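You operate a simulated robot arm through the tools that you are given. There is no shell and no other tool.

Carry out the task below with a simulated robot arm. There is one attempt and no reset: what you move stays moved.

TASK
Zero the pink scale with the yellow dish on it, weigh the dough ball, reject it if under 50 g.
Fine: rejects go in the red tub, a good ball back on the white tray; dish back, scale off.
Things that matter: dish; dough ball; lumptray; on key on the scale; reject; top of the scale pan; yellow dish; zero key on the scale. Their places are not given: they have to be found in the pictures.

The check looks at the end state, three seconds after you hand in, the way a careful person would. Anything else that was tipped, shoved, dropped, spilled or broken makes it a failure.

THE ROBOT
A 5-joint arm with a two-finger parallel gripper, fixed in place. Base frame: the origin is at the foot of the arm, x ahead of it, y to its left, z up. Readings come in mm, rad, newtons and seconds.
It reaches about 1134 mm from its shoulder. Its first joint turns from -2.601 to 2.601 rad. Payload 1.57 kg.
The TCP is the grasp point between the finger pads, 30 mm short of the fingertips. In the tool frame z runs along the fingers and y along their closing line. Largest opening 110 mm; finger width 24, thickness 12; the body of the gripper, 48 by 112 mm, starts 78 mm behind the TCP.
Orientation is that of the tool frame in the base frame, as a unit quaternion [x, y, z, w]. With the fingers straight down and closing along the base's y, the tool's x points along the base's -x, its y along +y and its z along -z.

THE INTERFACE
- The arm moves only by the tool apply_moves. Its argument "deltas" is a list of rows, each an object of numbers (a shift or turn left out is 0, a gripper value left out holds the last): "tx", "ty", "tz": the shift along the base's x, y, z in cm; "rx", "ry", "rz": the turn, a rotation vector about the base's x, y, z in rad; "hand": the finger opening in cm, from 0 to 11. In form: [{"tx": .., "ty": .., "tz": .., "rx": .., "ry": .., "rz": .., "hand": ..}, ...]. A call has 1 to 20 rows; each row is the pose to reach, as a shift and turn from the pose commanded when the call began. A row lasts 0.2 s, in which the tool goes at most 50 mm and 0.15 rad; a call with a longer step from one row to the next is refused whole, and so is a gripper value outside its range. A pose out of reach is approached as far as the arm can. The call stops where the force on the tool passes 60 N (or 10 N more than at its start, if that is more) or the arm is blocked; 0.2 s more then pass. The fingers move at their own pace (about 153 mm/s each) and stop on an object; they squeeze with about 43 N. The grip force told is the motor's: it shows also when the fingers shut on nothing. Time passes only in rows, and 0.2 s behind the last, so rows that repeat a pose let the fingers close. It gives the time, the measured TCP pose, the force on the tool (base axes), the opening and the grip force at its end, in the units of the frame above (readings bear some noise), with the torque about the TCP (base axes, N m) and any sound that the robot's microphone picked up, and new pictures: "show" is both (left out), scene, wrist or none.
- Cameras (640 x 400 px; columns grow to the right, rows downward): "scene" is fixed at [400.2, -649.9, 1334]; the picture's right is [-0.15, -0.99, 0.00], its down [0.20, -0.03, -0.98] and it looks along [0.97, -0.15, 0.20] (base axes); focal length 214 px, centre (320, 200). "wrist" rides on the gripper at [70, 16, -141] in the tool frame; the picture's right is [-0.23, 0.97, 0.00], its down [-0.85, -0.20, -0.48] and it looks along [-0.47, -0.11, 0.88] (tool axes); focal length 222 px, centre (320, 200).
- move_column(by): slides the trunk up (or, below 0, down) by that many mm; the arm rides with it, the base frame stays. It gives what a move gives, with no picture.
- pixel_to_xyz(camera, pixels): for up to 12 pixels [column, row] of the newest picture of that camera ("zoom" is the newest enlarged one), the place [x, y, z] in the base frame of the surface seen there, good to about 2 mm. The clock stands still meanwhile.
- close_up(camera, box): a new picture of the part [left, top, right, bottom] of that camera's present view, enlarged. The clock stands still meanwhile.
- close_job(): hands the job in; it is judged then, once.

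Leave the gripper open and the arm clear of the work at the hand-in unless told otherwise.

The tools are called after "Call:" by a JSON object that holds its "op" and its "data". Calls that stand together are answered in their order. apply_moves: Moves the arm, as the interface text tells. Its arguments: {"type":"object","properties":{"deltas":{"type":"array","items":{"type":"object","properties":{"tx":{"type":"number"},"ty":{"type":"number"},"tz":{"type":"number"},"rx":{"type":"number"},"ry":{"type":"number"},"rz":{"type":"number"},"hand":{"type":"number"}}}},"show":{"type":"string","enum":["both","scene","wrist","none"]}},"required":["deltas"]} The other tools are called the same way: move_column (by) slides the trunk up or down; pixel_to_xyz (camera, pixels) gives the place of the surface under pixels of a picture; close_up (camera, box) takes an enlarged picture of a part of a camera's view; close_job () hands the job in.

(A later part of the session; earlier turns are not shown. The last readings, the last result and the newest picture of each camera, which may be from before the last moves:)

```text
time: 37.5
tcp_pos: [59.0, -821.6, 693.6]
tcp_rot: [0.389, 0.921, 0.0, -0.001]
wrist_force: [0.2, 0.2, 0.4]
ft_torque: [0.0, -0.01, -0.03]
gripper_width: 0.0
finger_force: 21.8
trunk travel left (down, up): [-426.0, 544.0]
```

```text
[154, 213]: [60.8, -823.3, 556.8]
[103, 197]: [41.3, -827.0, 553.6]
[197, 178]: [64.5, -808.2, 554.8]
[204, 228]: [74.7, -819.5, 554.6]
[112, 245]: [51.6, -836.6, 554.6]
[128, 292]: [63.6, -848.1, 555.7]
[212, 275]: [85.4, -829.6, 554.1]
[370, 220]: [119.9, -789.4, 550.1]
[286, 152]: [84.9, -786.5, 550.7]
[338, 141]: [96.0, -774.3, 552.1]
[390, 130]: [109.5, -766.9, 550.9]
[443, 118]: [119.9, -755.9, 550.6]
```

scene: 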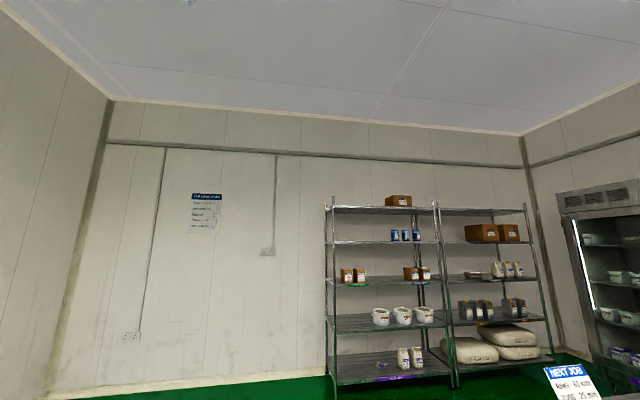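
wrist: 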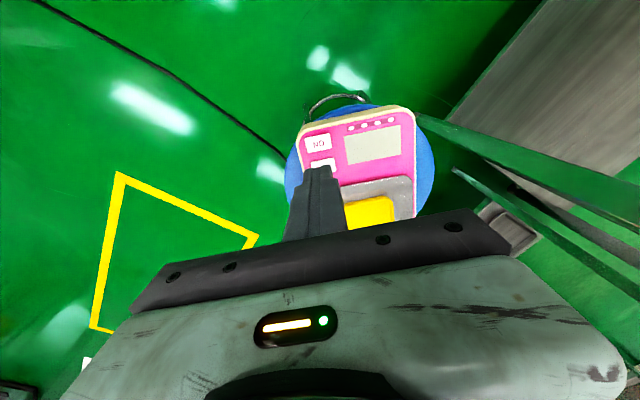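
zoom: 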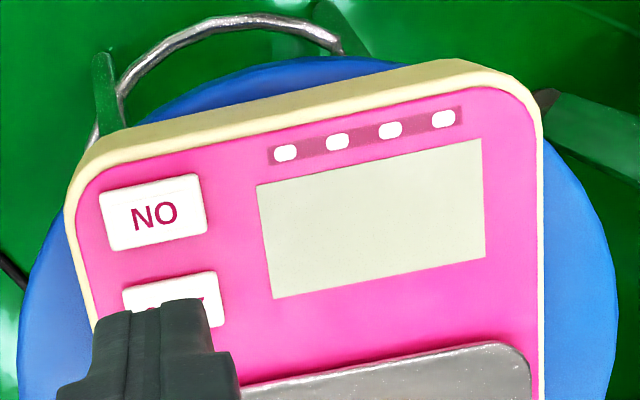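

The ON key centre is (58.5,-823) at z about 556. The fingertips are above it. I'll lower 100 mm (tips at about 563), then step down by small amounts.

Call:
{"op": "move_column", "data": {"by": -100}}

Call:
{"op": "move_column", "data": {"by": -4}}

Call:
{"op": "move_column", "data": {"by": -2}}

```text
time: 38.9
tcp_pos: [59.3, -822.5, 592.9]
tcp_rot: [0.389, 0.921, 0.0, 0.0]
wrist_force: [-0.4, 0.3, -0.1]
ft_torque: [-0.01, -0.01, 0.0]
gripper_width: 0.4
finger_force: 20.9
trunk travel left (down, up): [-326.0, 644.0]
```

```text
time: 39.4
tcp_pos: [58.7, -822.9, 588.3]
tcp_rot: [0.389, 0.921, 0.001, 0.0]
wrist_force: [-0.5, -0.9, 0.0]
ft_torque: [0.02, -0.01, 0.01]
gripper_width: 0.0
finger_force: 20.8
trunk travel left (down, up): [-322.0, 648.0]
```

```text
time: 39.9
tcp_pos: [58.6, -822.2, 586.4]
tcp_rot: [0.389, 0.921, 0.0, -0.001]
wrist_force: [0.7, 0.5, 0.7]
ft_torque: [0.03, 0.01, 0.03]
gripper_width: 0.1
finger_force: 21.2
trunk travel left (down, up): [-320.0, 650.0]
```

Tips are at about 556, with no clear force yet. I'll step 1 mm at a time.

Call:
{"op": "move_column", "data": {"by": -1}}

Call:
{"op": "move_column", "data": {"by": -1}}

```text
time: 40.4
tcp_pos: [59.6, -821.3, 586.7]
tcp_rot: [0.389, 0.921, 0.001, -0.001]
wrist_force: [-0.6, -1.0, 0.8]
ft_torque: [0.0, 0.06, -0.01]
gripper_width: 0.0
finger_force: 21.1
trunk travel left (down, up): [-319.0, 651.0]
```

```text
time: 40.9
tcp_pos: [59.9, -822.1, 584.8]
tcp_rot: [0.389, 0.921, 0.002, -0.001]
wrist_force: [-0.4, 0.1, 0.0]
ft_torque: [0.04, 0.01, 0.0]
gripper_width: 0.0
finger_force: 21.2
trunk travel left (down, up): [-318.0, 652.0]
```

Call:
{"op": "move_column", "data": {"by": -1}}

Call:
{"op": "close_up", "data": {"camera": "wrist", "box": [240, 60, 440, 220]}}

```text
time: 41.4
tcp_pos: [59.4, -821.6, 583.6]
tcp_rot: [0.389, 0.921, 0.0, -0.001]
wrist_force: [-0.4, -0.4, 0.8]
ft_torque: [-0.02, -0.03, -0.02]
gripper_width: 0.1
finger_force: 20.7
trunk travel left (down, up): [-317.0, 653.0]
```

```text
2.50 times, centred on (340, 140) of wrist
```

zoom: 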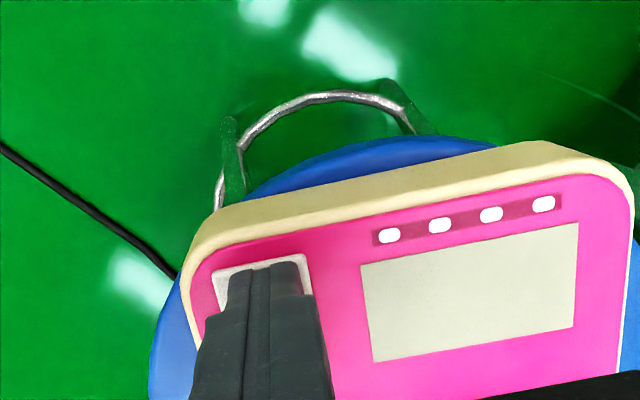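

The fingers are on or just above the ON key, and the display is still blank. I'll continue 1 mm at a time.

Call:
{"op": "move_column", "data": {"by": -1}}

Call:
{"op": "move_column", "data": {"by": -1}}

Call:
{"op": "close_up", "data": {"camera": "wrist", "box": [240, 60, 440, 220]}}

```text
time: 42.0
tcp_pos: [59.8, -821.1, 582.1]
tcp_rot: [0.39, 0.921, -0.001, -0.001]
wrist_force: [-0.2, -1.3, 3.0]
ft_torque: [-0.02, 0.0, 0.03]
gripper_width: 0.3
finger_force: 21.8
trunk travel left (down, up): [-316.0, 654.0]
heard: click
```

```text
time: 42.5
tcp_pos: [59.2, -821.9, 582.6]
tcp_rot: [0.389, 0.921, -0.001, 0.0]
wrist_force: [0.3, -1.2, 4.8]
ft_torque: [-0.06, -0.02, 0.03]
gripper_width: 0.0
finger_force: 21.3
trunk travel left (down, up): [-315.0, 655.0]
```

```text
2.50 times, centred on (340, 140) of wrist
```

zoom: 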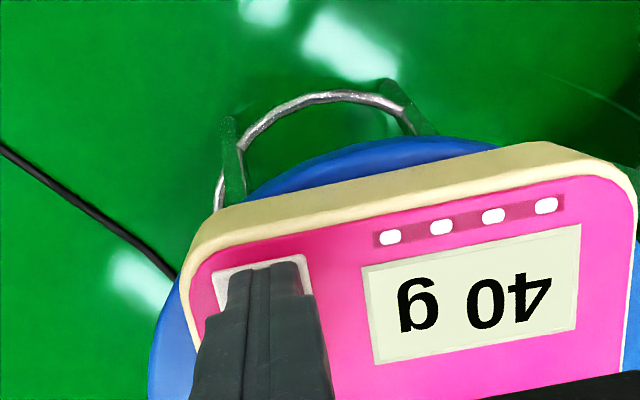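

A click was heard and the display reads "40 g" (seen upside down), so the scale is on and feels the dish. I'll raise 20 mm and check the display again.

Call:
{"op": "move_column", "data": {"by": 20}}

Call:
{"op": "apply_moves", "data": {"deltas": [{"tx": 2.2, "ty": -2.5}, {"tx": 2.2, "ty": -2.5}], "show": "wrist"}}

Call:
{"op": "close_up", "data": {"camera": "wrist", "box": [240, 60, 440, 220]}}

```text
time: 43.1
tcp_pos: [58.6, -821.6, 602.1]
tcp_rot: [0.389, 0.921, 0.0, -0.001]
wrist_force: [-0.2, 0.9, -0.1]
ft_torque: [0.0, 0.0, -0.01]
gripper_width: 0.2
finger_force: 21.4
trunk travel left (down, up): [-335.0, 635.0]
```

```text
time: 43.7
tcp_pos: [82.0, -846.8, 602.0]
tcp_rot: [0.389, 0.921, 0.001, 0.0]
wrist_force: [0.2, 1.5, -0.5]
ft_torque: [0.0, 0.0, 0.02]
gripper_width: 0.1
finger_force: 21.6
trunk travel left (down, up): [-335.0, 635.0]
```

wrist: 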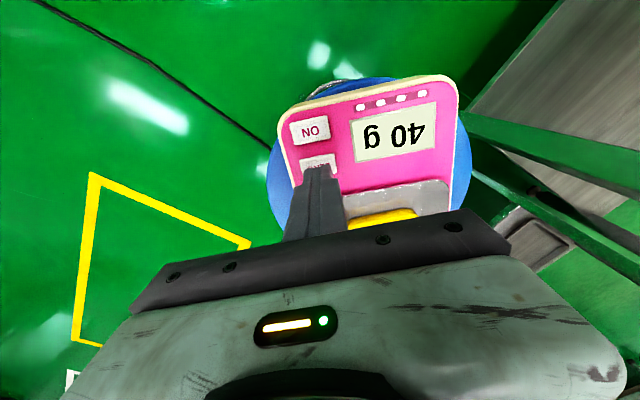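

```text
2.50 times, centred on (340, 140) of wrist
```

zoom: 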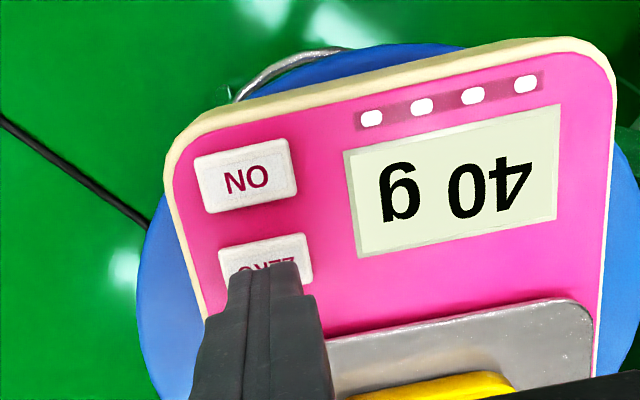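

The display still shows 40 g and the fingers are over ZERO. I'll lower 17 mm, then by 1 mm steps until a click is heard.

Call:
{"op": "move_column", "data": {"by": -17}}

Call:
{"op": "move_column", "data": {"by": -1}}

Call:
{"op": "move_column", "data": {"by": -1}}

```text
time: 44.4
tcp_pos: [82.4, -847.6, 584.5]
tcp_rot: [0.389, 0.921, 0.0, 0.0]
wrist_force: [0.2, -0.2, 0.5]
ft_torque: [0.02, 0.01, 0.03]
gripper_width: 0.0
finger_force: 21.4
trunk travel left (down, up): [-318.0, 652.0]
```

```text
time: 44.9
tcp_pos: [80.4, -846.8, 583.9]
tcp_rot: [0.389, 0.921, 0.001, -0.001]
wrist_force: [1.1, 0.5, 1.0]
ft_torque: [-0.03, -0.01, -0.01]
gripper_width: 0.0
finger_force: 21.0
trunk travel left (down, up): [-317.0, 653.0]
```

```text
time: 45.4
tcp_pos: [81.2, -847.9, 583.7]
tcp_rot: [0.389, 0.921, 0.0, -0.001]
wrist_force: [0.2, -0.3, 2.6]
ft_torque: [-0.02, -0.02, 0.02]
gripper_width: 0.0
finger_force: 21.1
trunk travel left (down, up): [-316.0, 654.0]
heard: click
```

A click was heard on ZERO. I'll raise 40 mm and read the display.

Call:
{"op": "move_column", "data": {"by": 40}}

Call:
{"op": "close_up", "data": {"camera": "wrist", "box": [240, 60, 440, 220]}}

```text
time: 46.2
tcp_pos: [82.0, -847.5, 623.5]
tcp_rot: [0.389, 0.921, 0.0, -0.001]
wrist_force: [-0.5, 0.7, 0.1]
ft_torque: [0.0, -0.04, -0.04]
gripper_width: 0.0
finger_force: 21.2
trunk travel left (down, up): [-356.0, 614.0]
```

```text
2.50 times, centred on (340, 140) of wrist
```

zoom: 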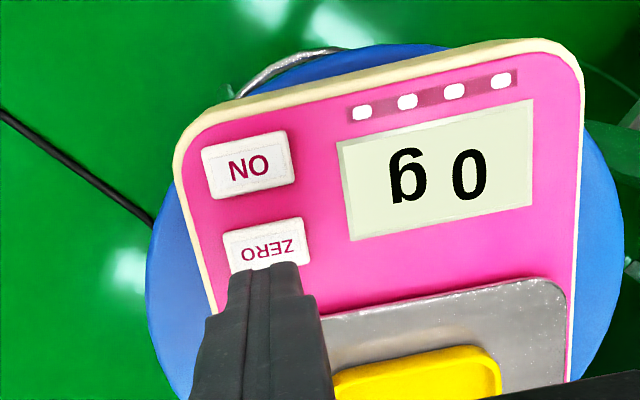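

The display reads 0 g: the scale is zeroed with the dish on it. Now to fetch the ball. I'll raise the trunk 330 mm, then travel to near the tray while spinning back +0.8 rad with the fingers opening.

Call:
{"op": "move_column", "data": {"by": 330}}

Call:
{"op": "apply_moves", "data": {"deltas": [{"tx": 4, "ty": 1.7, "rz": 0.06}, {"tx": 8, "ty": 3.5, "rz": 0.12}, {"tx": 12, "ty": 5.2, "rz": 0.18}, {"tx": 16, "ty": 6.9, "rz": 0.24}, {"tx": 20, "ty": 8.7, "rz": 0.3}, {"tx": 24, "ty": 10.4, "rz": 0.36}, {"tx": 28, "ty": 12.1, "rz": 0.42}, {"tx": 32, "ty": 13.9, "rz": 0.48}, {"tx": 36, "ty": 15.6, "rz": 0.54}, {"tx": 40, "ty": 17.3, "rz": 0.6}, {"tx": 44, "ty": 19.1, "rz": 0.66}, {"tx": 48, "ty": 20.8, "rz": 0.72}, {"tx": 52, "ty": 22.5, "rz": 0.78}, {"tx": 56, "ty": 24.3, "rz": 0.8}, {"tx": 60, "ty": 26, "rz": 0.8}, {"tx": 62.5, "ty": 27.1, "rz": 0.8, "hand": 6}, {"tx": 62.5, "ty": 27.1, "rz": 0.8, "hand": 6}], "show": "wrist"}}

```text
time: 49.5
tcp_pos: [81.2, -847.0, 953.1]
tcp_rot: [0.389, 0.921, 0.0, 0.0]
wrist_force: [-0.7, -0.9, 0.1]
ft_torque: [0.01, 0.0, -0.02]
gripper_width: 0.1
finger_force: 21.2
trunk travel left (down, up): [-686.0, 284.0]
```

```text
time: 53.1
tcp_pos: [707.1, -576.2, 952.6]
tcp_rot: [0.0, 1.0, -0.001, 0.0]
wrist_force: [0.1, 0.4, -0.1]
ft_torque: [0.0, 0.01, -0.02]
gripper_width: 59.9
finger_force: 0.0
trunk travel left (down, up): [-686.0, 284.0]
```

wrist: 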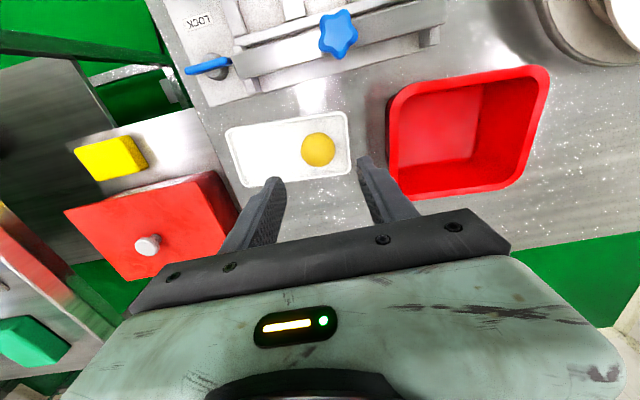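

The ball is at (318,148), tray at (290,145), tub at (465,130). I'll enlarge them and measure the ball and tray rim.

Call:
{"op": "close_up", "data": {"camera": "wrist", "box": [215, 95, 375, 195]}}

```text
4.00 times, centred on (295, 145) of wrist
```

zoom: 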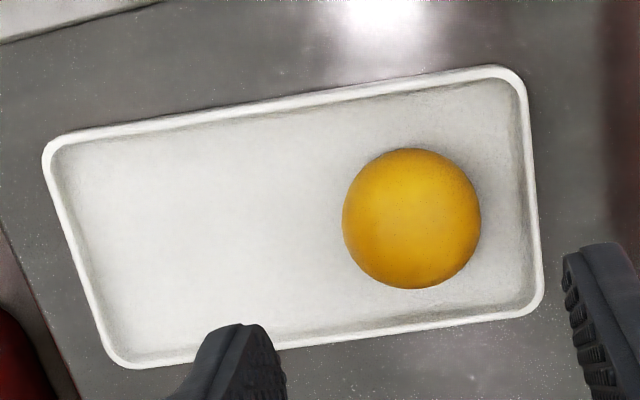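

Call:
{"op": "pixel_to_xyz", "data": {"camera": "zoom", "pixels": [[410, 218], [412, 190], [345, 220], [479, 220], [412, 151], [415, 285], [530, 190], [440, 76], [470, 318], [60, 230], [240, 108], [390, 210]]}}

Call:
{"op": "pixel_to_xyz", "data": {"camera": "zoom", "pixels": [[400, 240], [420, 230], [400, 200], [430, 210], [350, 200], [475, 240], [390, 155], [440, 280], [538, 280], [130, 362]]}}

```text
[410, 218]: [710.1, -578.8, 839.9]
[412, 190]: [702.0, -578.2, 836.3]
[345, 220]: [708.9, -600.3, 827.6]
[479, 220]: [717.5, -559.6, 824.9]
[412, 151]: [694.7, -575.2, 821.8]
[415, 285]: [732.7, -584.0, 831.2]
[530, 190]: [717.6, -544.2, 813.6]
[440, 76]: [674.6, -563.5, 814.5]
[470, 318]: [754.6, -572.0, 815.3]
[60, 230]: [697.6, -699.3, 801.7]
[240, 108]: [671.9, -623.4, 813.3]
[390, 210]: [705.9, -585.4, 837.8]
```

```text
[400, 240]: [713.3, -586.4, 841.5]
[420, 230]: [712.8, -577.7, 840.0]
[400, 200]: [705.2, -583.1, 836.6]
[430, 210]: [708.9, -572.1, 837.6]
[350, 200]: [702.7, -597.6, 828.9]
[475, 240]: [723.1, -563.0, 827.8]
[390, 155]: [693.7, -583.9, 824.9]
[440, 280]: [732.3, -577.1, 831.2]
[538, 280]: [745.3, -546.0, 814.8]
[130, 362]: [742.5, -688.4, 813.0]
```

The ball is about 40 mm wide with its centre near (714.5,-580.5) and top at z 841. The tray rim is at z 814. I'll shift over the ball centre with the fingers at 6 cm, then lower 85 mm.

Call:
{"op": "apply_moves", "data": {"deltas": [{"tx": 0.75, "ty": -0.4, "hand": 6.4}, {"tx": 0.75, "ty": -0.4, "hand": 6.4}], "show": "none"}}

Call:
{"op": "move_column", "data": {"by": -80}}

Call:
{"op": "apply_moves", "data": {"deltas": [{"hand": 6.4}], "show": "wrist"}}

Call:
{"op": "close_up", "data": {"camera": "wrist", "box": [220, 110, 420, 235]}}

```text
time: 53.7
tcp_pos: [714.7, -580.3, 953.5]
tcp_rot: [0.0, 1.0, -0.001, -0.002]
wrist_force: [0.0, -0.7, 0.0]
ft_torque: [0.02, 0.02, -0.02]
gripper_width: 64.2
finger_force: 0.0
trunk travel left (down, up): [-686.0, 284.0]
```

```text
time: 54.8
tcp_pos: [714.8, -580.4, 873.0]
tcp_rot: [0.0, 1.0, 0.0, -0.001]
wrist_force: [0.5, 0.4, -0.2]
ft_torque: [0.02, -0.01, 0.02]
gripper_width: 64.1
finger_force: 0.2
trunk travel left (down, up): [-606.0, 364.0]
```

```text
time: 55.2
tcp_pos: [714.5, -581.5, 873.4]
tcp_rot: [0.001, 1.0, 0.0, -0.001]
wrist_force: [-0.5, 0.3, 0.3]
ft_torque: [-0.03, 0.01, 0.01]
gripper_width: 63.8
finger_force: 0.1
trunk travel left (down, up): [-606.0, 364.0]
```

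wrist: 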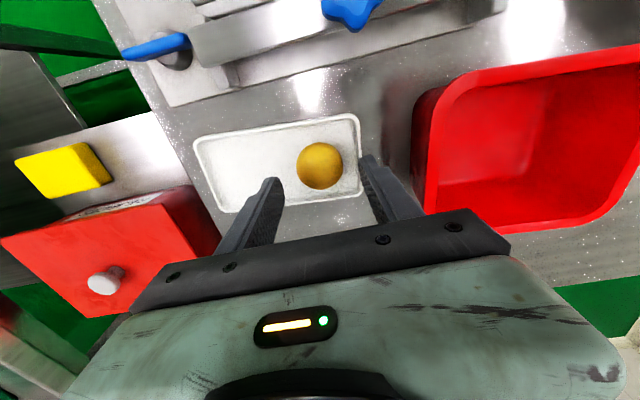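

```text
3.20 times, centred on (320, 172) of wrist
```

zoom: 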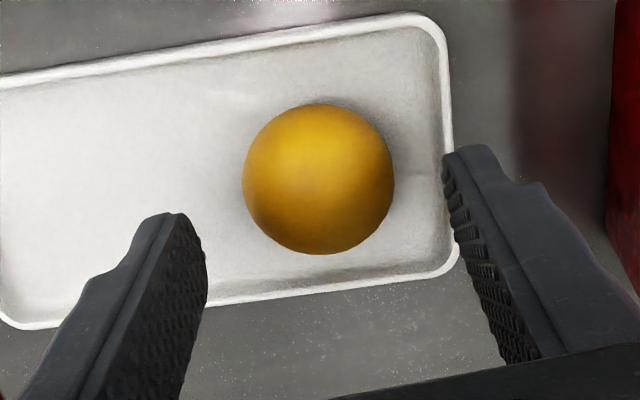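

Call:
{"op": "pixel_to_xyz", "data": {"camera": "zoom", "pixels": [[318, 180], [247, 182], [390, 182], [318, 108], [320, 250], [318, 215], [300, 220], [340, 220], [318, 235], [448, 150], [170, 225], [455, 170]]}}

```text
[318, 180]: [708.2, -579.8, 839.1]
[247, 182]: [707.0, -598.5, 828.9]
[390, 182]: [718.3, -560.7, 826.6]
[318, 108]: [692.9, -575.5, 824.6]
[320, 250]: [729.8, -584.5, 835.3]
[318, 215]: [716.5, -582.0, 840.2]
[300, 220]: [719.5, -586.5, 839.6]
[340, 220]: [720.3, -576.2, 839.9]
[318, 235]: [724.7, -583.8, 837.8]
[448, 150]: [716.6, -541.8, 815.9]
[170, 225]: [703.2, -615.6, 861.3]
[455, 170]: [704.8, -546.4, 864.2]
```

Ball centre (714.5,-580) agrees with the TCP. I'll lower 26.5 mm to bring the tips to about z 817 (just above the tray rim) and close on the ball.

Call:
{"op": "move_column", "data": {"by": -26.5}}

Call:
{"op": "apply_moves", "data": {"deltas": [{"hand": 5.2}, {"hand": 4.6}, {"hand": 4.2}, {"hand": 3.8}, {"hand": 3.4}, {"hand": 3.0}], "show": "wrist"}}

```text
time: 56.0
tcp_pos: [714.6, -581.4, 846.9]
tcp_rot: [0.0, 1.0, 0.0, -0.002]
wrist_force: [-0.9, -0.5, -1.1]
ft_torque: [0.0, -0.01, 0.0]
gripper_width: 64.0
finger_force: 0.0
trunk travel left (down, up): [-579.0, 391.0]
```

```text
time: 57.4
tcp_pos: [714.7, -580.6, 846.2]
tcp_rot: [0.001, 1.0, 0.0, 0.0]
wrist_force: [-0.8, 0.1, -0.2]
ft_torque: [0.01, -0.01, -0.01]
gripper_width: 41.3
finger_force: 42.9
trunk travel left (down, up): [-579.0, 391.0]
```

wrist: 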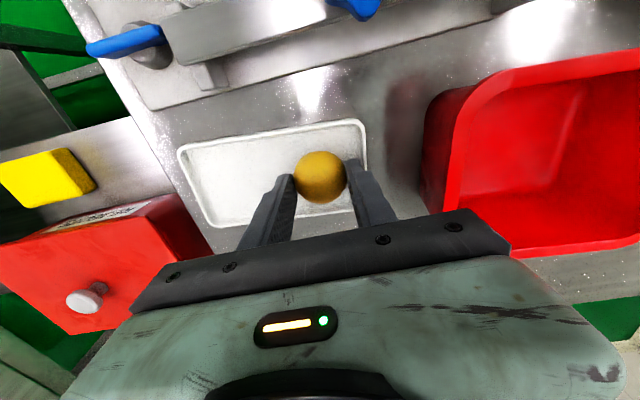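

The fingers stopped at 41.3 mm with 43 N on the ball. I'll lift 105 mm and check that it's held.

Call:
{"op": "move_column", "data": {"by": 105}}

Call:
{"op": "apply_moves", "data": {"deltas": [{"hand": 3.0}], "show": "wrist"}}

```text
time: 58.7
tcp_pos: [713.9, -582.1, 951.1]
tcp_rot: [0.0, 1.0, -0.001, -0.001]
wrist_force: [0.0, 0.7, -0.3]
ft_torque: [-0.02, 0.02, -0.01]
gripper_width: 41.7
finger_force: 43.4
trunk travel left (down, up): [-684.0, 286.0]
```

```text
time: 59.1
tcp_pos: [714.9, -580.8, 951.7]
tcp_rot: [0.0, 1.0, 0.0, 0.0]
wrist_force: [0.4, 0.2, 0.4]
ft_torque: [-0.02, 0.03, 0.02]
gripper_width: 41.6
finger_force: 43.4
trunk travel left (down, up): [-684.0, 286.0]
```

wrist: 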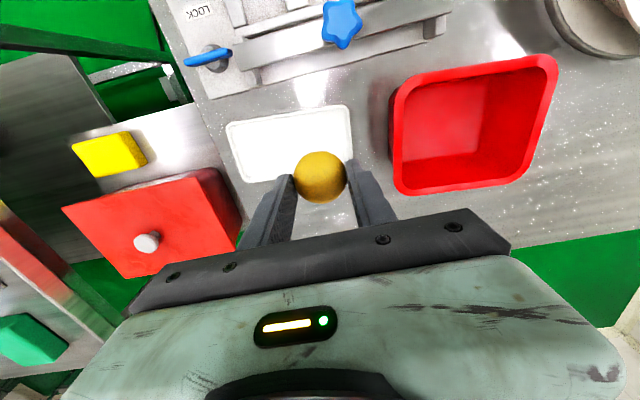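

The ball is held and the tray is empty. I'll carry it to above the dish on the scale (177.5,-881.5), spinning -0.8 rad on the way.

Call:
{"op": "apply_moves", "data": {"deltas": [{"tx": -3.8, "ty": -2.2, "rz": -0.05}, {"tx": -7.7, "ty": -4.3, "rz": -0.11}, {"tx": -11.5, "ty": -6.5, "rz": -0.17}, {"tx": -15.3, "ty": -8.6, "rz": -0.23}, {"tx": -19.2, "ty": -10.8, "rz": -0.29}, {"tx": -23, "ty": -12.9, "rz": -0.35}, {"tx": -26.9, "ty": -15.1, "rz": -0.41}, {"tx": -30.7, "ty": -17.2, "rz": -0.47}, {"tx": -34.5, "ty": -19.4, "rz": -0.53}, {"tx": -38.4, "ty": -21.5, "rz": -0.59}, {"tx": -42.2, "ty": -23.7, "rz": -0.65}, {"tx": -46, "ty": -25.8, "rz": -0.71}, {"tx": -49.9, "ty": -28, "rz": -0.77}, {"tx": -53.7, "ty": -30.1, "rz": -0.8}, {"tx": -53.7, "ty": -30.1, "rz": -0.8}], "show": "wrist"}}

```text
time: 62.3
tcp_pos: [178.4, -880.7, 951.0]
tcp_rot: [0.39, 0.921, 0.0, -0.001]
wrist_force: [-0.8, 0.2, -0.9]
ft_torque: [0.01, -0.02, -0.02]
gripper_width: 41.7
finger_force: 43.3
trunk travel left (down, up): [-684.0, 286.0]
```

wrist: 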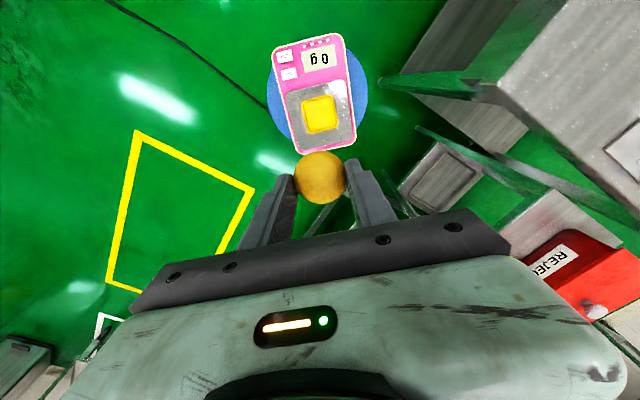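

The scale still shows 0 g. I'll lower 305 mm, which leaves the ball bottom at about 604, over the dish rim at 574, and check the alignment.

Call:
{"op": "move_column", "data": {"by": -305}}

Call:
{"op": "apply_moves", "data": {"deltas": [{"hand": 3.0}], "show": "wrist"}}

Call:
{"op": "close_up", "data": {"camera": "wrist", "box": [200, 0, 440, 240]}}

```text
time: 65.4
tcp_pos: [178.0, -881.4, 645.4]
tcp_rot: [0.389, 0.921, 0.0, 0.0]
wrist_force: [-1.2, 0.5, 0.3]
ft_torque: [0.02, -0.01, -0.02]
gripper_width: 41.4
finger_force: 42.7
trunk travel left (down, up): [-379.0, 591.0]
```

```text
time: 65.8
tcp_pos: [178.2, -880.7, 646.1]
tcp_rot: [0.389, 0.921, 0.0, -0.001]
wrist_force: [-0.3, -0.4, -0.9]
ft_torque: [0.01, -0.01, -0.01]
gripper_width: 41.8
finger_force: 42.9
trunk travel left (down, up): [-379.0, 591.0]
```

wrist: 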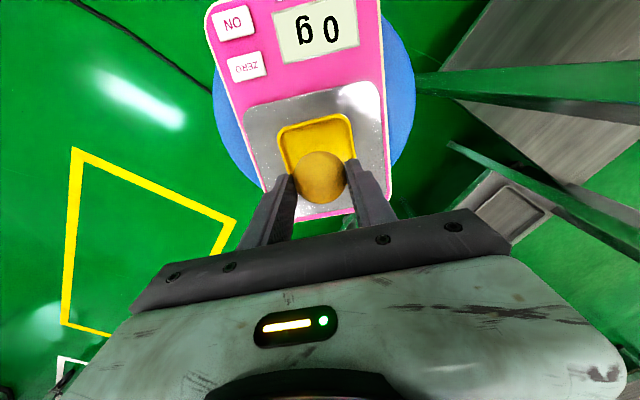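

```text
1.67 times, centred on (320, 120) of wrist
```

zoom: 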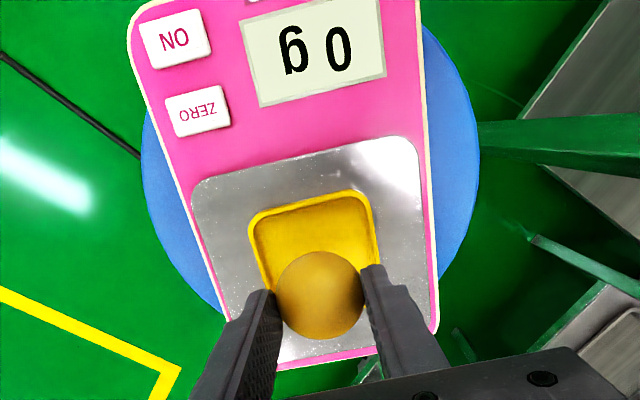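

The ball is above the dish, in line with it. I'll lower 37 mm (ball bottom about 3 mm above the dish floor), then one more small step.

Call:
{"op": "move_column", "data": {"by": -37}}

Call:
{"op": "close_up", "data": {"camera": "wrist", "box": [200, 0, 440, 240]}}

```text
time: 66.6
tcp_pos: [177.9, -881.5, 609.1]
tcp_rot: [0.389, 0.921, 0.001, -0.001]
wrist_force: [1.3, 0.1, 0.0]
ft_torque: [-0.05, 0.0, -0.02]
gripper_width: 41.7
finger_force: 43.7
trunk travel left (down, up): [-342.0, 628.0]
```

```text
1.67 times, centred on (320, 120) of wrist
```

zoom: 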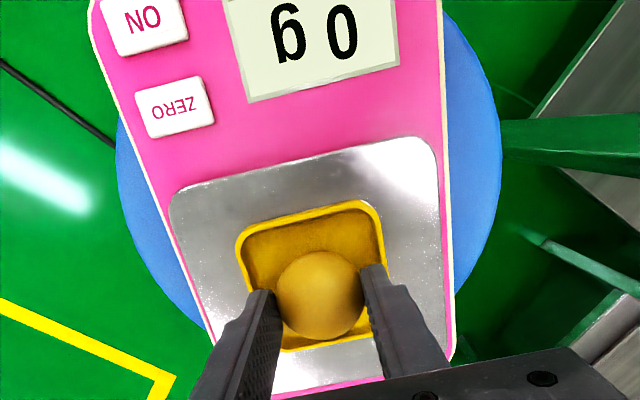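

The ball is inside the dish outline and nothing is touching. I'll lower 2.5 mm more and then open the fingers to 5 cm.

Call:
{"op": "move_column", "data": {"by": -2.5}}

Call:
{"op": "apply_moves", "data": {"deltas": [{"hand": 4.4}, {"hand": 4.6}, {"hand": 4.8}, {"hand": 5.0}, {"hand": 5.0}], "show": "wrist"}}

Call:
{"op": "close_up", "data": {"camera": "wrist", "box": [200, 0, 440, 240]}}

```text
time: 67.1
tcp_pos: [177.4, -881.0, 607.4]
tcp_rot: [0.389, 0.921, 0.0, -0.001]
wrist_force: [-0.2, -0.7, -0.9]
ft_torque: [0.0, 0.0, 0.0]
gripper_width: 41.7
finger_force: 42.8
trunk travel left (down, up): [-340.0, 630.0]
```

```text
time: 68.3
tcp_pos: [177.6, -882.0, 607.1]
tcp_rot: [0.389, 0.921, 0.001, -0.001]
wrist_force: [-0.4, -0.4, -0.4]
ft_torque: [0.03, -0.02, -0.04]
gripper_width: 49.9
finger_force: 0.0
trunk travel left (down, up): [-340.0, 630.0]
```

wrist: 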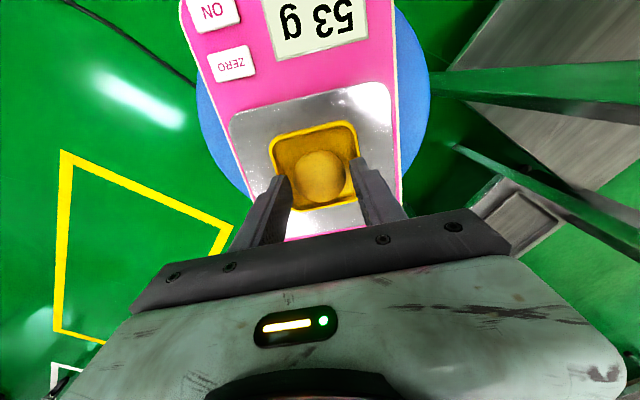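

```text
1.67 times, centred on (320, 120) of wrist
```

zoom: 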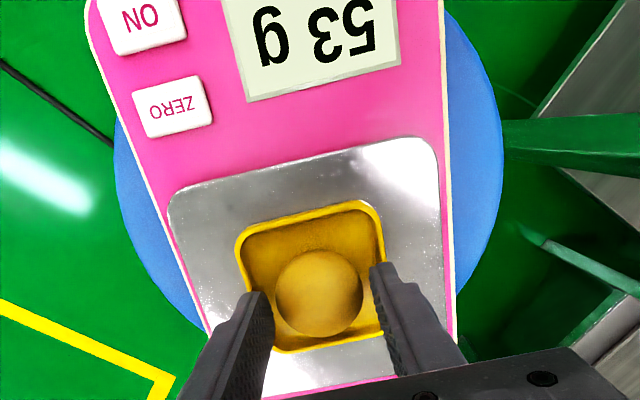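

The display shows "53 g", partly cut off. To be sure nothing touches and that it's settled, I'll raise 50 mm clear and read the whole display.

Call:
{"op": "move_column", "data": {"by": 60}}

Call:
{"op": "apply_moves", "data": {"deltas": [{"hand": 5.0}, {"hand": 5.0}, {"hand": 5.0}, {"hand": 5.0}, {"hand": 5.0}], "show": "wrist"}}

Call:
{"op": "close_up", "data": {"camera": "wrist", "box": [220, 0, 420, 160]}}

```text
time: 69.3
tcp_pos: [177.5, -880.4, 666.8]
tcp_rot: [0.39, 0.921, 0.001, -0.001]
wrist_force: [-0.8, 0.4, 0.2]
ft_torque: [0.02, 0.01, 0.03]
gripper_width: 50.1
finger_force: 0.1
trunk travel left (down, up): [-400.0, 570.0]
```

```text
time: 70.5
tcp_pos: [177.4, -881.3, 666.3]
tcp_rot: [0.389, 0.921, 0.0, -0.001]
wrist_force: [0.9, 0.5, 0.2]
ft_torque: [0.0, 0.0, 0.01]
gripper_width: 50.3
finger_force: 0.0
trunk travel left (down, up): [-400.0, 570.0]
```

wrist: 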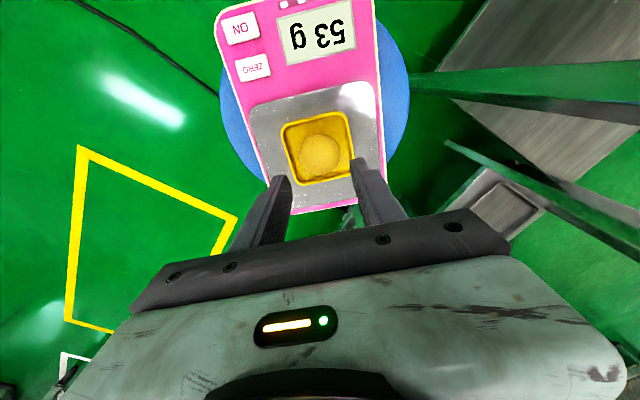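

```text
2.50 times, centred on (320, 80) of wrist
```

zoom: 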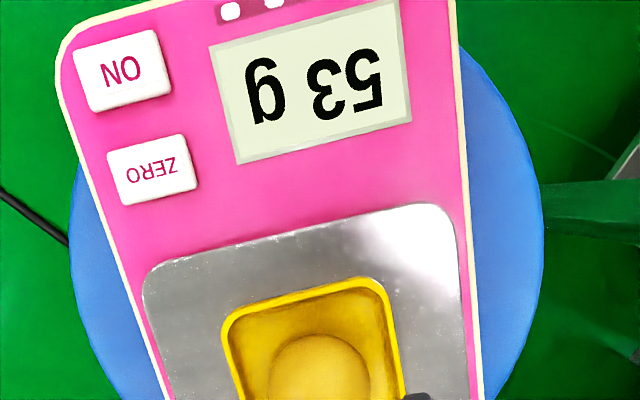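

The reading is upside down in this view. I'll enlarge just the display to be sure of both digits.

Call:
{"op": "close_up", "data": {"camera": "wrist", "box": [280, 0, 365, 65]}}

```text
6.15 times, centred on (322, 32) of wrist
```

zoom: 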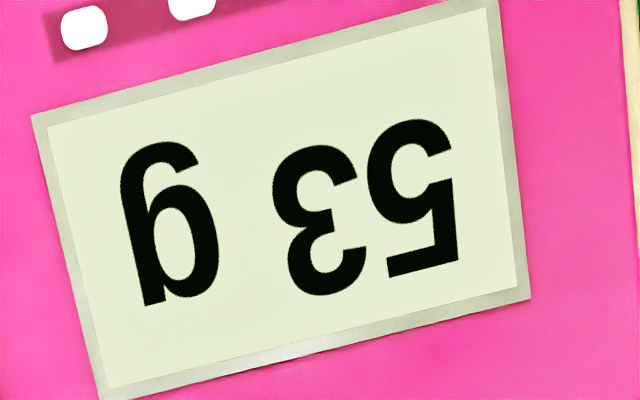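

It reads 53 g clearly: at least 50 g, so the ball is good and goes back on the white tray. I'll find the ball's position in the dish now.

Call:
{"op": "close_up", "data": {"camera": "wrist", "box": [270, 95, 370, 195]}}

```text
4.00 times, centred on (320, 145) of wrist
```

zoom: 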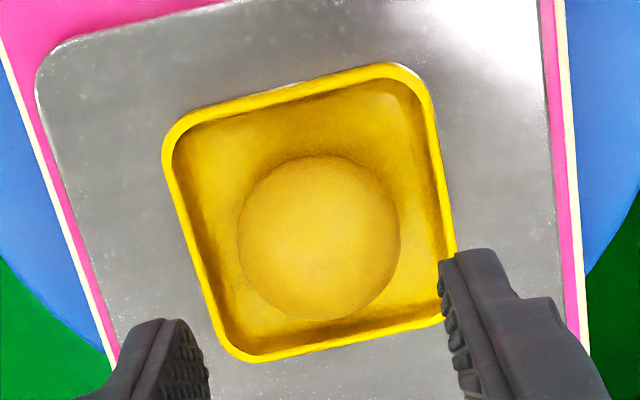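

Call:
{"op": "pixel_to_xyz", "data": {"camera": "zoom", "pixels": [[318, 238], [242, 240], [396, 240], [318, 160], [320, 315], [318, 270], [300, 280], [340, 270], [180, 140], [410, 80], [448, 260], [245, 350]]}}

```text
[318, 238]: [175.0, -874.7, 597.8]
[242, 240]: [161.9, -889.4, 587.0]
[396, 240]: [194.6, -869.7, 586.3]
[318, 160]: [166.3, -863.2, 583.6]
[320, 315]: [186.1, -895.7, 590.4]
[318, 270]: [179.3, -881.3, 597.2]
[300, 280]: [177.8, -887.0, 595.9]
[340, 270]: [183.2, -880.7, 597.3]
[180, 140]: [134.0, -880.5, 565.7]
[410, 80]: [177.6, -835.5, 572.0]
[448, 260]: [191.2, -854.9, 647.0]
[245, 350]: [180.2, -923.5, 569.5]
```

Ball centre is about (178,-880), under the TCP. I'll lower 61 mm so the tips stay just above the dish rim, and close on the ball.

Call:
{"op": "move_column", "data": {"by": -61}}

Call:
{"op": "apply_moves", "data": {"deltas": [{"hand": 4.6}, {"hand": 4.2}, {"hand": 3.8}, {"hand": 3.4}, {"hand": 3.0}], "show": "wrist"}}

```text
time: 71.5
tcp_pos: [178.1, -881.4, 604.9]
tcp_rot: [0.389, 0.921, 0.0, -0.001]
wrist_force: [0.8, 0.5, 1.2]
ft_torque: [0.03, 0.0, 0.03]
gripper_width: 49.9
finger_force: 0.2
trunk travel left (down, up): [-339.0, 631.0]
```

```text
time: 72.7
tcp_pos: [178.6, -881.9, 605.3]
tcp_rot: [0.389, 0.921, 0.0, -0.001]
wrist_force: [0.2, -0.2, -0.5]
ft_torque: [0.01, 0.03, -0.05]
gripper_width: 41.5
finger_force: 43.1
trunk travel left (down, up): [-339.0, 631.0]
```

wrist: 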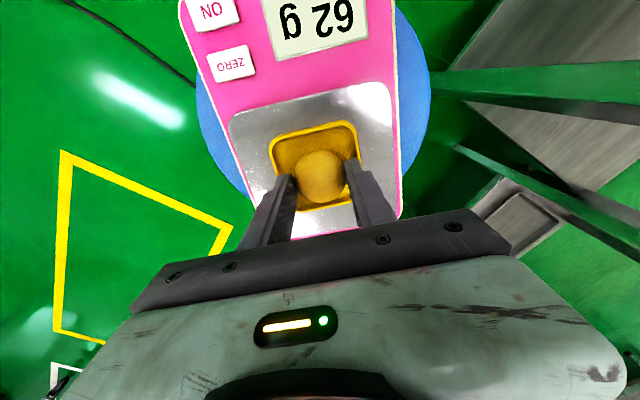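

The ball is gripped at 41.5 mm. I'll lift 30 mm first and check that the dish stays behind.

Call:
{"op": "move_column", "data": {"by": 30}}

Call:
{"op": "close_up", "data": {"camera": "wrist", "box": [200, 0, 440, 240]}}

```text
time: 73.5
tcp_pos: [177.7, -882.3, 634.8]
tcp_rot: [0.389, 0.921, 0.0, -0.001]
wrist_force: [-0.5, 0.6, -0.6]
ft_torque: [0.0, -0.02, -0.02]
gripper_width: 41.4
finger_force: 43.5
trunk travel left (down, up): [-369.0, 601.0]
```

```text
1.67 times, centred on (320, 120) of wrist
```

zoom: 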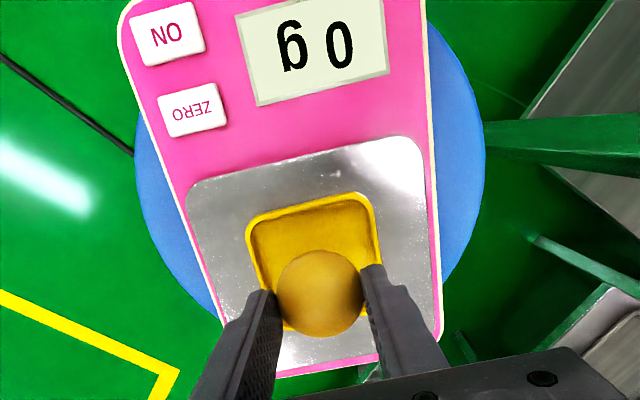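

The dish stayed and the scale shows 0 g again. I'll lift 316 mm and carry the ball back to above the tray at (714.5,-580.5), spinning +0.8 rad.

Call:
{"op": "move_column", "data": {"by": 316}}

Call:
{"op": "apply_moves", "data": {"deltas": [{"tx": 3.8, "ty": 2.2, "rz": 0.05}, {"tx": 7.7, "ty": 4.3, "rz": 0.11}, {"tx": 11.5, "ty": 6.5, "rz": 0.17}, {"tx": 15.3, "ty": 8.6, "rz": 0.23}, {"tx": 19.2, "ty": 10.8, "rz": 0.29}, {"tx": 23, "ty": 12.9, "rz": 0.35}, {"tx": 26.9, "ty": 15.1, "rz": 0.41}, {"tx": 30.7, "ty": 17.2, "rz": 0.47}, {"tx": 34.5, "ty": 19.4, "rz": 0.53}, {"tx": 38.4, "ty": 21.5, "rz": 0.59}, {"tx": 42.2, "ty": 23.7, "rz": 0.65}, {"tx": 46, "ty": 25.8, "rz": 0.71}, {"tx": 49.9, "ty": 28, "rz": 0.77}, {"tx": 53.7, "ty": 30.1, "rz": 0.8}, {"tx": 53.7, "ty": 30.1, "rz": 0.8}], "show": "wrist"}}

```text
time: 76.6
tcp_pos: [178.9, -881.8, 952.1]
tcp_rot: [0.39, 0.921, 0.0, -0.001]
wrist_force: [-0.1, 0.1, 0.0]
ft_torque: [0.02, -0.01, 0.01]
gripper_width: 41.1
finger_force: 42.7
trunk travel left (down, up): [-685.0, 285.0]
```

```text
time: 79.8
tcp_pos: [715.7, -580.8, 950.6]
tcp_rot: [0.0, 1.0, -0.001, -0.001]
wrist_force: [0.1, -0.7, -0.9]
ft_torque: [-0.01, 0.02, 0.0]
gripper_width: 41.6
finger_force: 42.9
trunk travel left (down, up): [-685.0, 285.0]
```

wrist: 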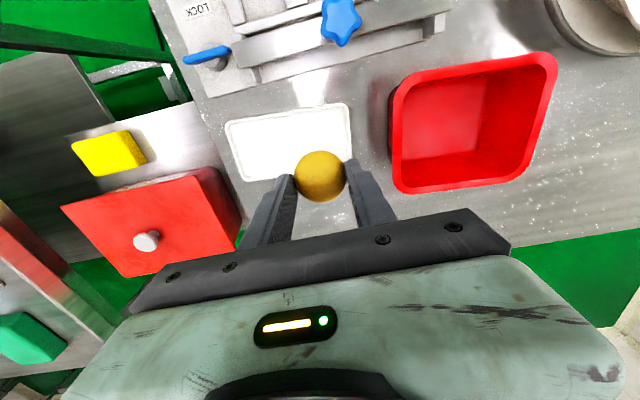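

The ball is over the empty tray. I'll lower 85 mm and look before the last bit.

Call:
{"op": "move_column", "data": {"by": -85}}

Call:
{"op": "close_up", "data": {"camera": "wrist", "box": [180, 70, 420, 220]}}

```text
time: 81.0
tcp_pos: [715.9, -580.7, 866.2]
tcp_rot: [0.0, 1.0, 0.0, -0.001]
wrist_force: [0.8, 0.4, -0.5]
ft_torque: [0.01, -0.03, -0.01]
gripper_width: 41.1
finger_force: 42.9
trunk travel left (down, up): [-600.0, 370.0]
```

```text
2.67 times, centred on (300, 145) of wrist
```

zoom: 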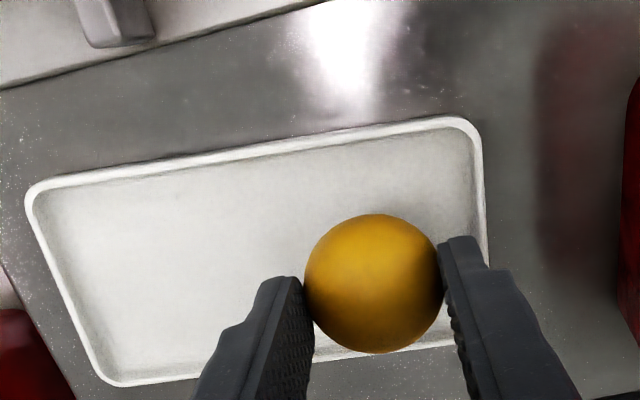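

Everything is in line. I'll lower 19 mm so the ball is just off the tray floor, then open gently to 5.5 cm.

Call:
{"op": "move_column", "data": {"by": -19}}

Call:
{"op": "apply_moves", "data": {"deltas": [{"hand": 4.4}, {"hand": 4.6}, {"hand": 4.9}, {"hand": 5.5}, {"hand": 6.0}, {"hand": 6.0}], "show": "wrist"}}

```text
time: 81.7
tcp_pos: [715.1, -580.3, 848.3]
tcp_rot: [0.001, 1.0, 0.0, 0.0]
wrist_force: [3.1, -2.0, 13.1]
ft_torque: [-0.05, -0.14, -0.03]
gripper_width: 41.0
finger_force: 43.0
trunk travel left (down, up): [-581.0, 389.0]
```

```text
time: 83.1
tcp_pos: [716.1, -579.3, 848.2]
tcp_rot: [0.0, 1.0, 0.0, -0.001]
wrist_force: [0.2, 0.5, -0.9]
ft_torque: [0.01, 0.01, 0.03]
gripper_width: 60.1
finger_force: 0.0
trunk travel left (down, up): [-581.0, 389.0]
```

wrist: 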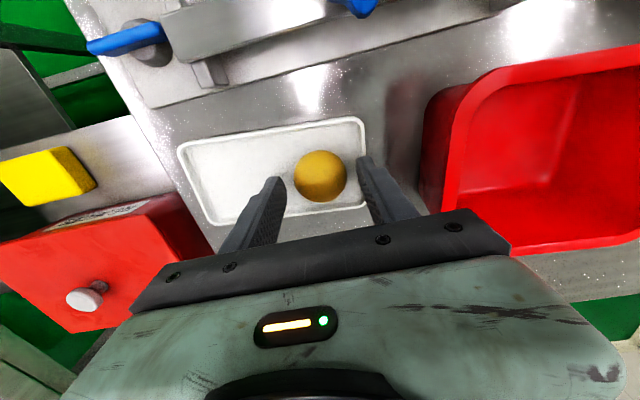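

There was a light touch (13 N) as the ball met the tray, and now it's released. I'll raise 105 mm straight up and check the ball and tray.

Call:
{"op": "move_column", "data": {"by": 105}}

Call:
{"op": "apply_moves", "data": {"deltas": [{"hand": 11}, {"hand": 11}], "show": "wrist"}}

Call:
{"op": "close_up", "data": {"camera": "wrist", "box": [180, 70, 420, 220]}}

```text
time: 84.4
tcp_pos: [716.2, -579.6, 953.8]
tcp_rot: [0.001, 1.0, -0.001, -0.001]
wrist_force: [0.5, 0.0, 0.0]
ft_torque: [0.0, 0.01, -0.01]
gripper_width: 59.9
finger_force: 0.0
trunk travel left (down, up): [-686.0, 284.0]
```

```text
time: 85.0
tcp_pos: [716.5, -579.7, 953.5]
tcp_rot: [0.001, 1.0, -0.001, 0.0]
wrist_force: [0.1, -0.5, -0.7]
ft_torque: [-0.01, -0.03, 0.01]
gripper_width: 110.0
finger_force: 0.1
trunk travel left (down, up): [-686.0, 284.0]
```

wrist: 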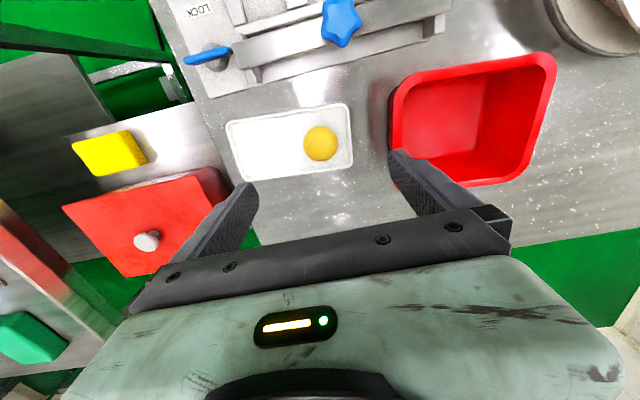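

```text
2.67 times, centred on (300, 145) of wrist
```

zoom: 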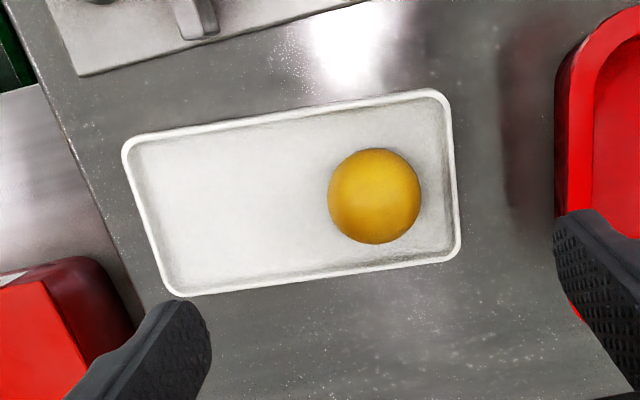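

The ball rests on the tray. Next the dish: I'll return to above the scale with the fingers fully open, spinning -0.8 rad.

Call:
{"op": "apply_moves", "data": {"deltas": [{"tx": -3.8, "ty": -2.2, "rz": -0.05}, {"tx": -7.7, "ty": -4.3, "rz": -0.11}, {"tx": -11.5, "ty": -6.5, "rz": -0.17}, {"tx": -15.3, "ty": -8.6, "rz": -0.23}, {"tx": -19.2, "ty": -10.8, "rz": -0.29}, {"tx": -23, "ty": -12.9, "rz": -0.35}, {"tx": -26.9, "ty": -15.1, "rz": -0.41}, {"tx": -30.7, "ty": -17.2, "rz": -0.47}, {"tx": -34.5, "ty": -19.4, "rz": -0.53}, {"tx": -38.4, "ty": -21.5, "rz": -0.59}, {"tx": -42.2, "ty": -23.7, "rz": -0.65}, {"tx": -46, "ty": -25.8, "rz": -0.71}, {"tx": -49.9, "ty": -28, "rz": -0.77}, {"tx": -53.8, "ty": -30.1, "rz": -0.8}, {"tx": -53.8, "ty": -30.1, "rz": -0.8}], "show": "none"}}

Call:
{"op": "move_column", "data": {"by": -305}}

Call:
{"op": "apply_moves", "data": {"deltas": [{"hand": 10}], "show": "wrist"}}

Call:
{"op": "close_up", "data": {"camera": "wrist", "box": [200, 0, 440, 240]}}

```text
time: 88.2
tcp_pos: [177.5, -881.5, 953.2]
tcp_rot: [0.39, 0.921, 0.0, -0.001]
wrist_force: [-1.1, 0.2, 0.5]
ft_torque: [-0.01, -0.01, -0.03]
gripper_width: 110.0
finger_force: 0.0
trunk travel left (down, up): [-686.0, 284.0]
```

```text
time: 91.3
tcp_pos: [178.2, -880.5, 647.3]
tcp_rot: [0.389, 0.921, 0.0, -0.001]
wrist_force: [-0.6, 0.0, -1.0]
ft_torque: [0.01, -0.01, 0.0]
gripper_width: 110.0
finger_force: 0.1
trunk travel left (down, up): [-381.0, 589.0]
```

```text
time: 91.7
tcp_pos: [179.6, -880.7, 647.4]
tcp_rot: [0.389, 0.921, 0.0, -0.001]
wrist_force: [0.0, -0.7, 0.3]
ft_torque: [-0.02, 0.01, -0.01]
gripper_width: 100.1
finger_force: 0.1
trunk travel left (down, up): [-381.0, 589.0]
```

wrist: 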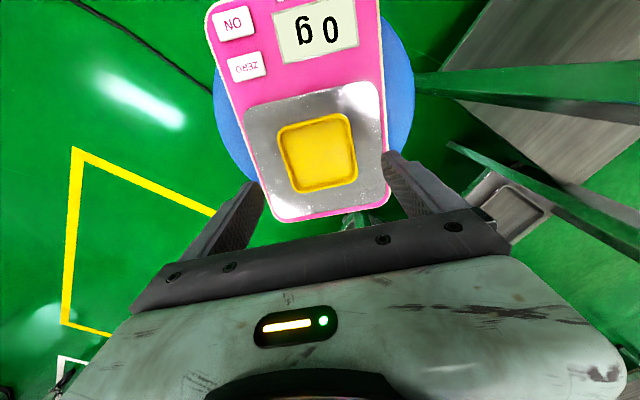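

```text
1.67 times, centred on (320, 120) of wrist
```

zoom: 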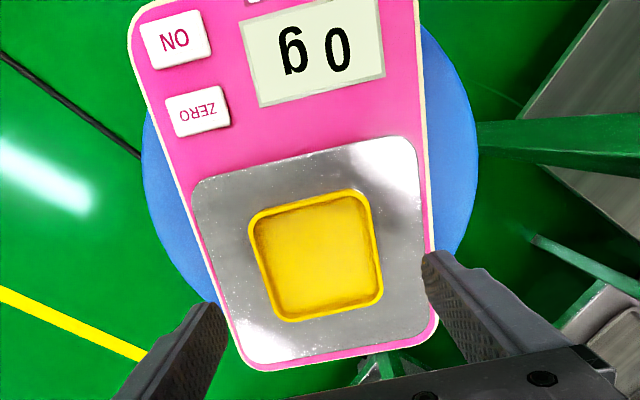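

The scale shows 0 g and the empty dish lies between the fingers. I'll lower 55 mm to the earlier height (tips at about 563, 3 mm above the pan) and close on the dish.

Call:
{"op": "move_column", "data": {"by": -54}}

Call:
{"op": "apply_moves", "data": {"deltas": [{"hand": 9}, {"hand": 8}, {"hand": 7.6}, {"hand": 7.2}, {"hand": 6.9}, {"hand": 6.6}], "show": "wrist"}}

```text
time: 92.6
tcp_pos: [177.7, -881.6, 595.2]
tcp_rot: [0.39, 0.921, 0.001, 0.0]
wrist_force: [0.9, -0.1, -0.7]
ft_torque: [0.02, 0.04, 0.0]
gripper_width: 99.9
finger_force: 0.1
trunk travel left (down, up): [-327.0, 643.0]
```

```text
time: 94.0
tcp_pos: [177.8, -880.6, 594.5]
tcp_rot: [0.389, 0.921, 0.0, -0.001]
wrist_force: [0.3, 0.9, -0.2]
ft_torque: [0.02, 0.01, 0.02]
gripper_width: 70.5
finger_force: 42.8
trunk travel left (down, up): [-327.0, 643.0]
```

wrist: 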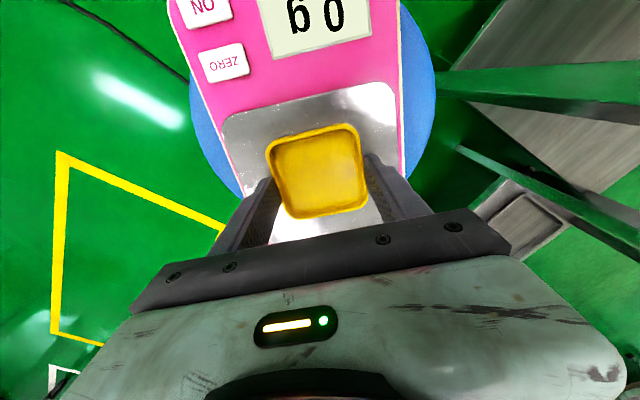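

The dish is gripped at 70.5 mm. I'll lift 30 mm and check, then go up.

Call:
{"op": "move_column", "data": {"by": 30}}

Call:
{"op": "close_up", "data": {"camera": "wrist", "box": [200, 0, 440, 240]}}

```text
time: 94.8
tcp_pos: [177.2, -881.6, 624.1]
tcp_rot: [0.389, 0.921, 0.0, 0.0]
wrist_force: [0.2, -0.4, -0.2]
ft_torque: [-0.01, -0.03, 0.0]
gripper_width: 71.0
finger_force: 42.7
trunk travel left (down, up): [-357.0, 613.0]
```

```text
1.67 times, centred on (320, 120) of wrist
```

zoom: 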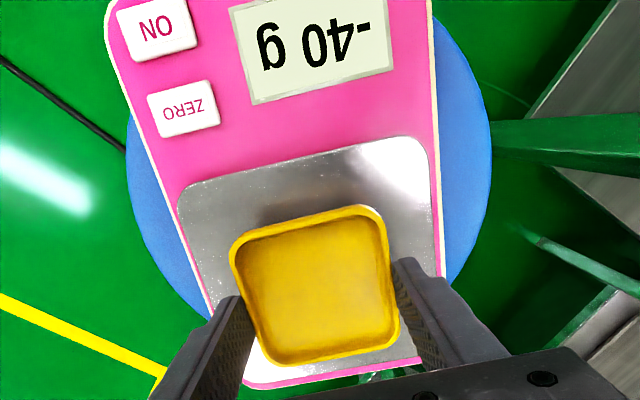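

The scale reads -40 g, so the dish is off it. I'll raise 290 mm and carry the dish back over its old place on the bench, reversing the earlier move.

Call:
{"op": "move_column", "data": {"by": 290}}

Call:
{"op": "apply_moves", "data": {"deltas": [{"tx": 2.8, "ty": 2.8, "rz": 0.1}, {"tx": 5.6, "ty": 5.5, "rz": 0.2}, {"tx": 8.4, "ty": 8.3, "rz": 0.3}, {"tx": 11.2, "ty": 11.1, "rz": 0.4}, {"tx": 14, "ty": 13.8, "rz": 0.5}, {"tx": 16.8, "ty": 16.6, "rz": 0.6}, {"tx": 19.6, "ty": 19.3, "rz": 0.7}, {"tx": 22.4, "ty": 22.1, "rz": 0.8}, {"tx": 22.4, "ty": 22.1, "rz": 0.8}], "show": "wrist"}}

```text
time: 97.7
tcp_pos: [176.9, -881.5, 912.9]
tcp_rot: [0.389, 0.921, 0.0, -0.001]
wrist_force: [-0.4, 0.9, -0.9]
ft_torque: [0.01, 0.01, 0.01]
gripper_width: 70.7
finger_force: 42.9
trunk travel left (down, up): [-647.0, 323.0]
```

```text
time: 99.7
tcp_pos: [401.5, -659.4, 912.2]
tcp_rot: [-0.001, 1.0, -0.001, -0.001]
wrist_force: [0.5, -0.2, -0.3]
ft_torque: [0.03, -0.02, 0.04]
gripper_width: 70.8
finger_force: 43.7
trunk travel left (down, up): [-647.0, 323.0]
```

wrist: 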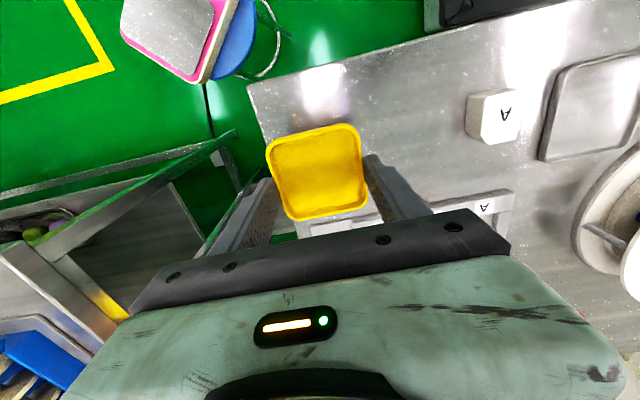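

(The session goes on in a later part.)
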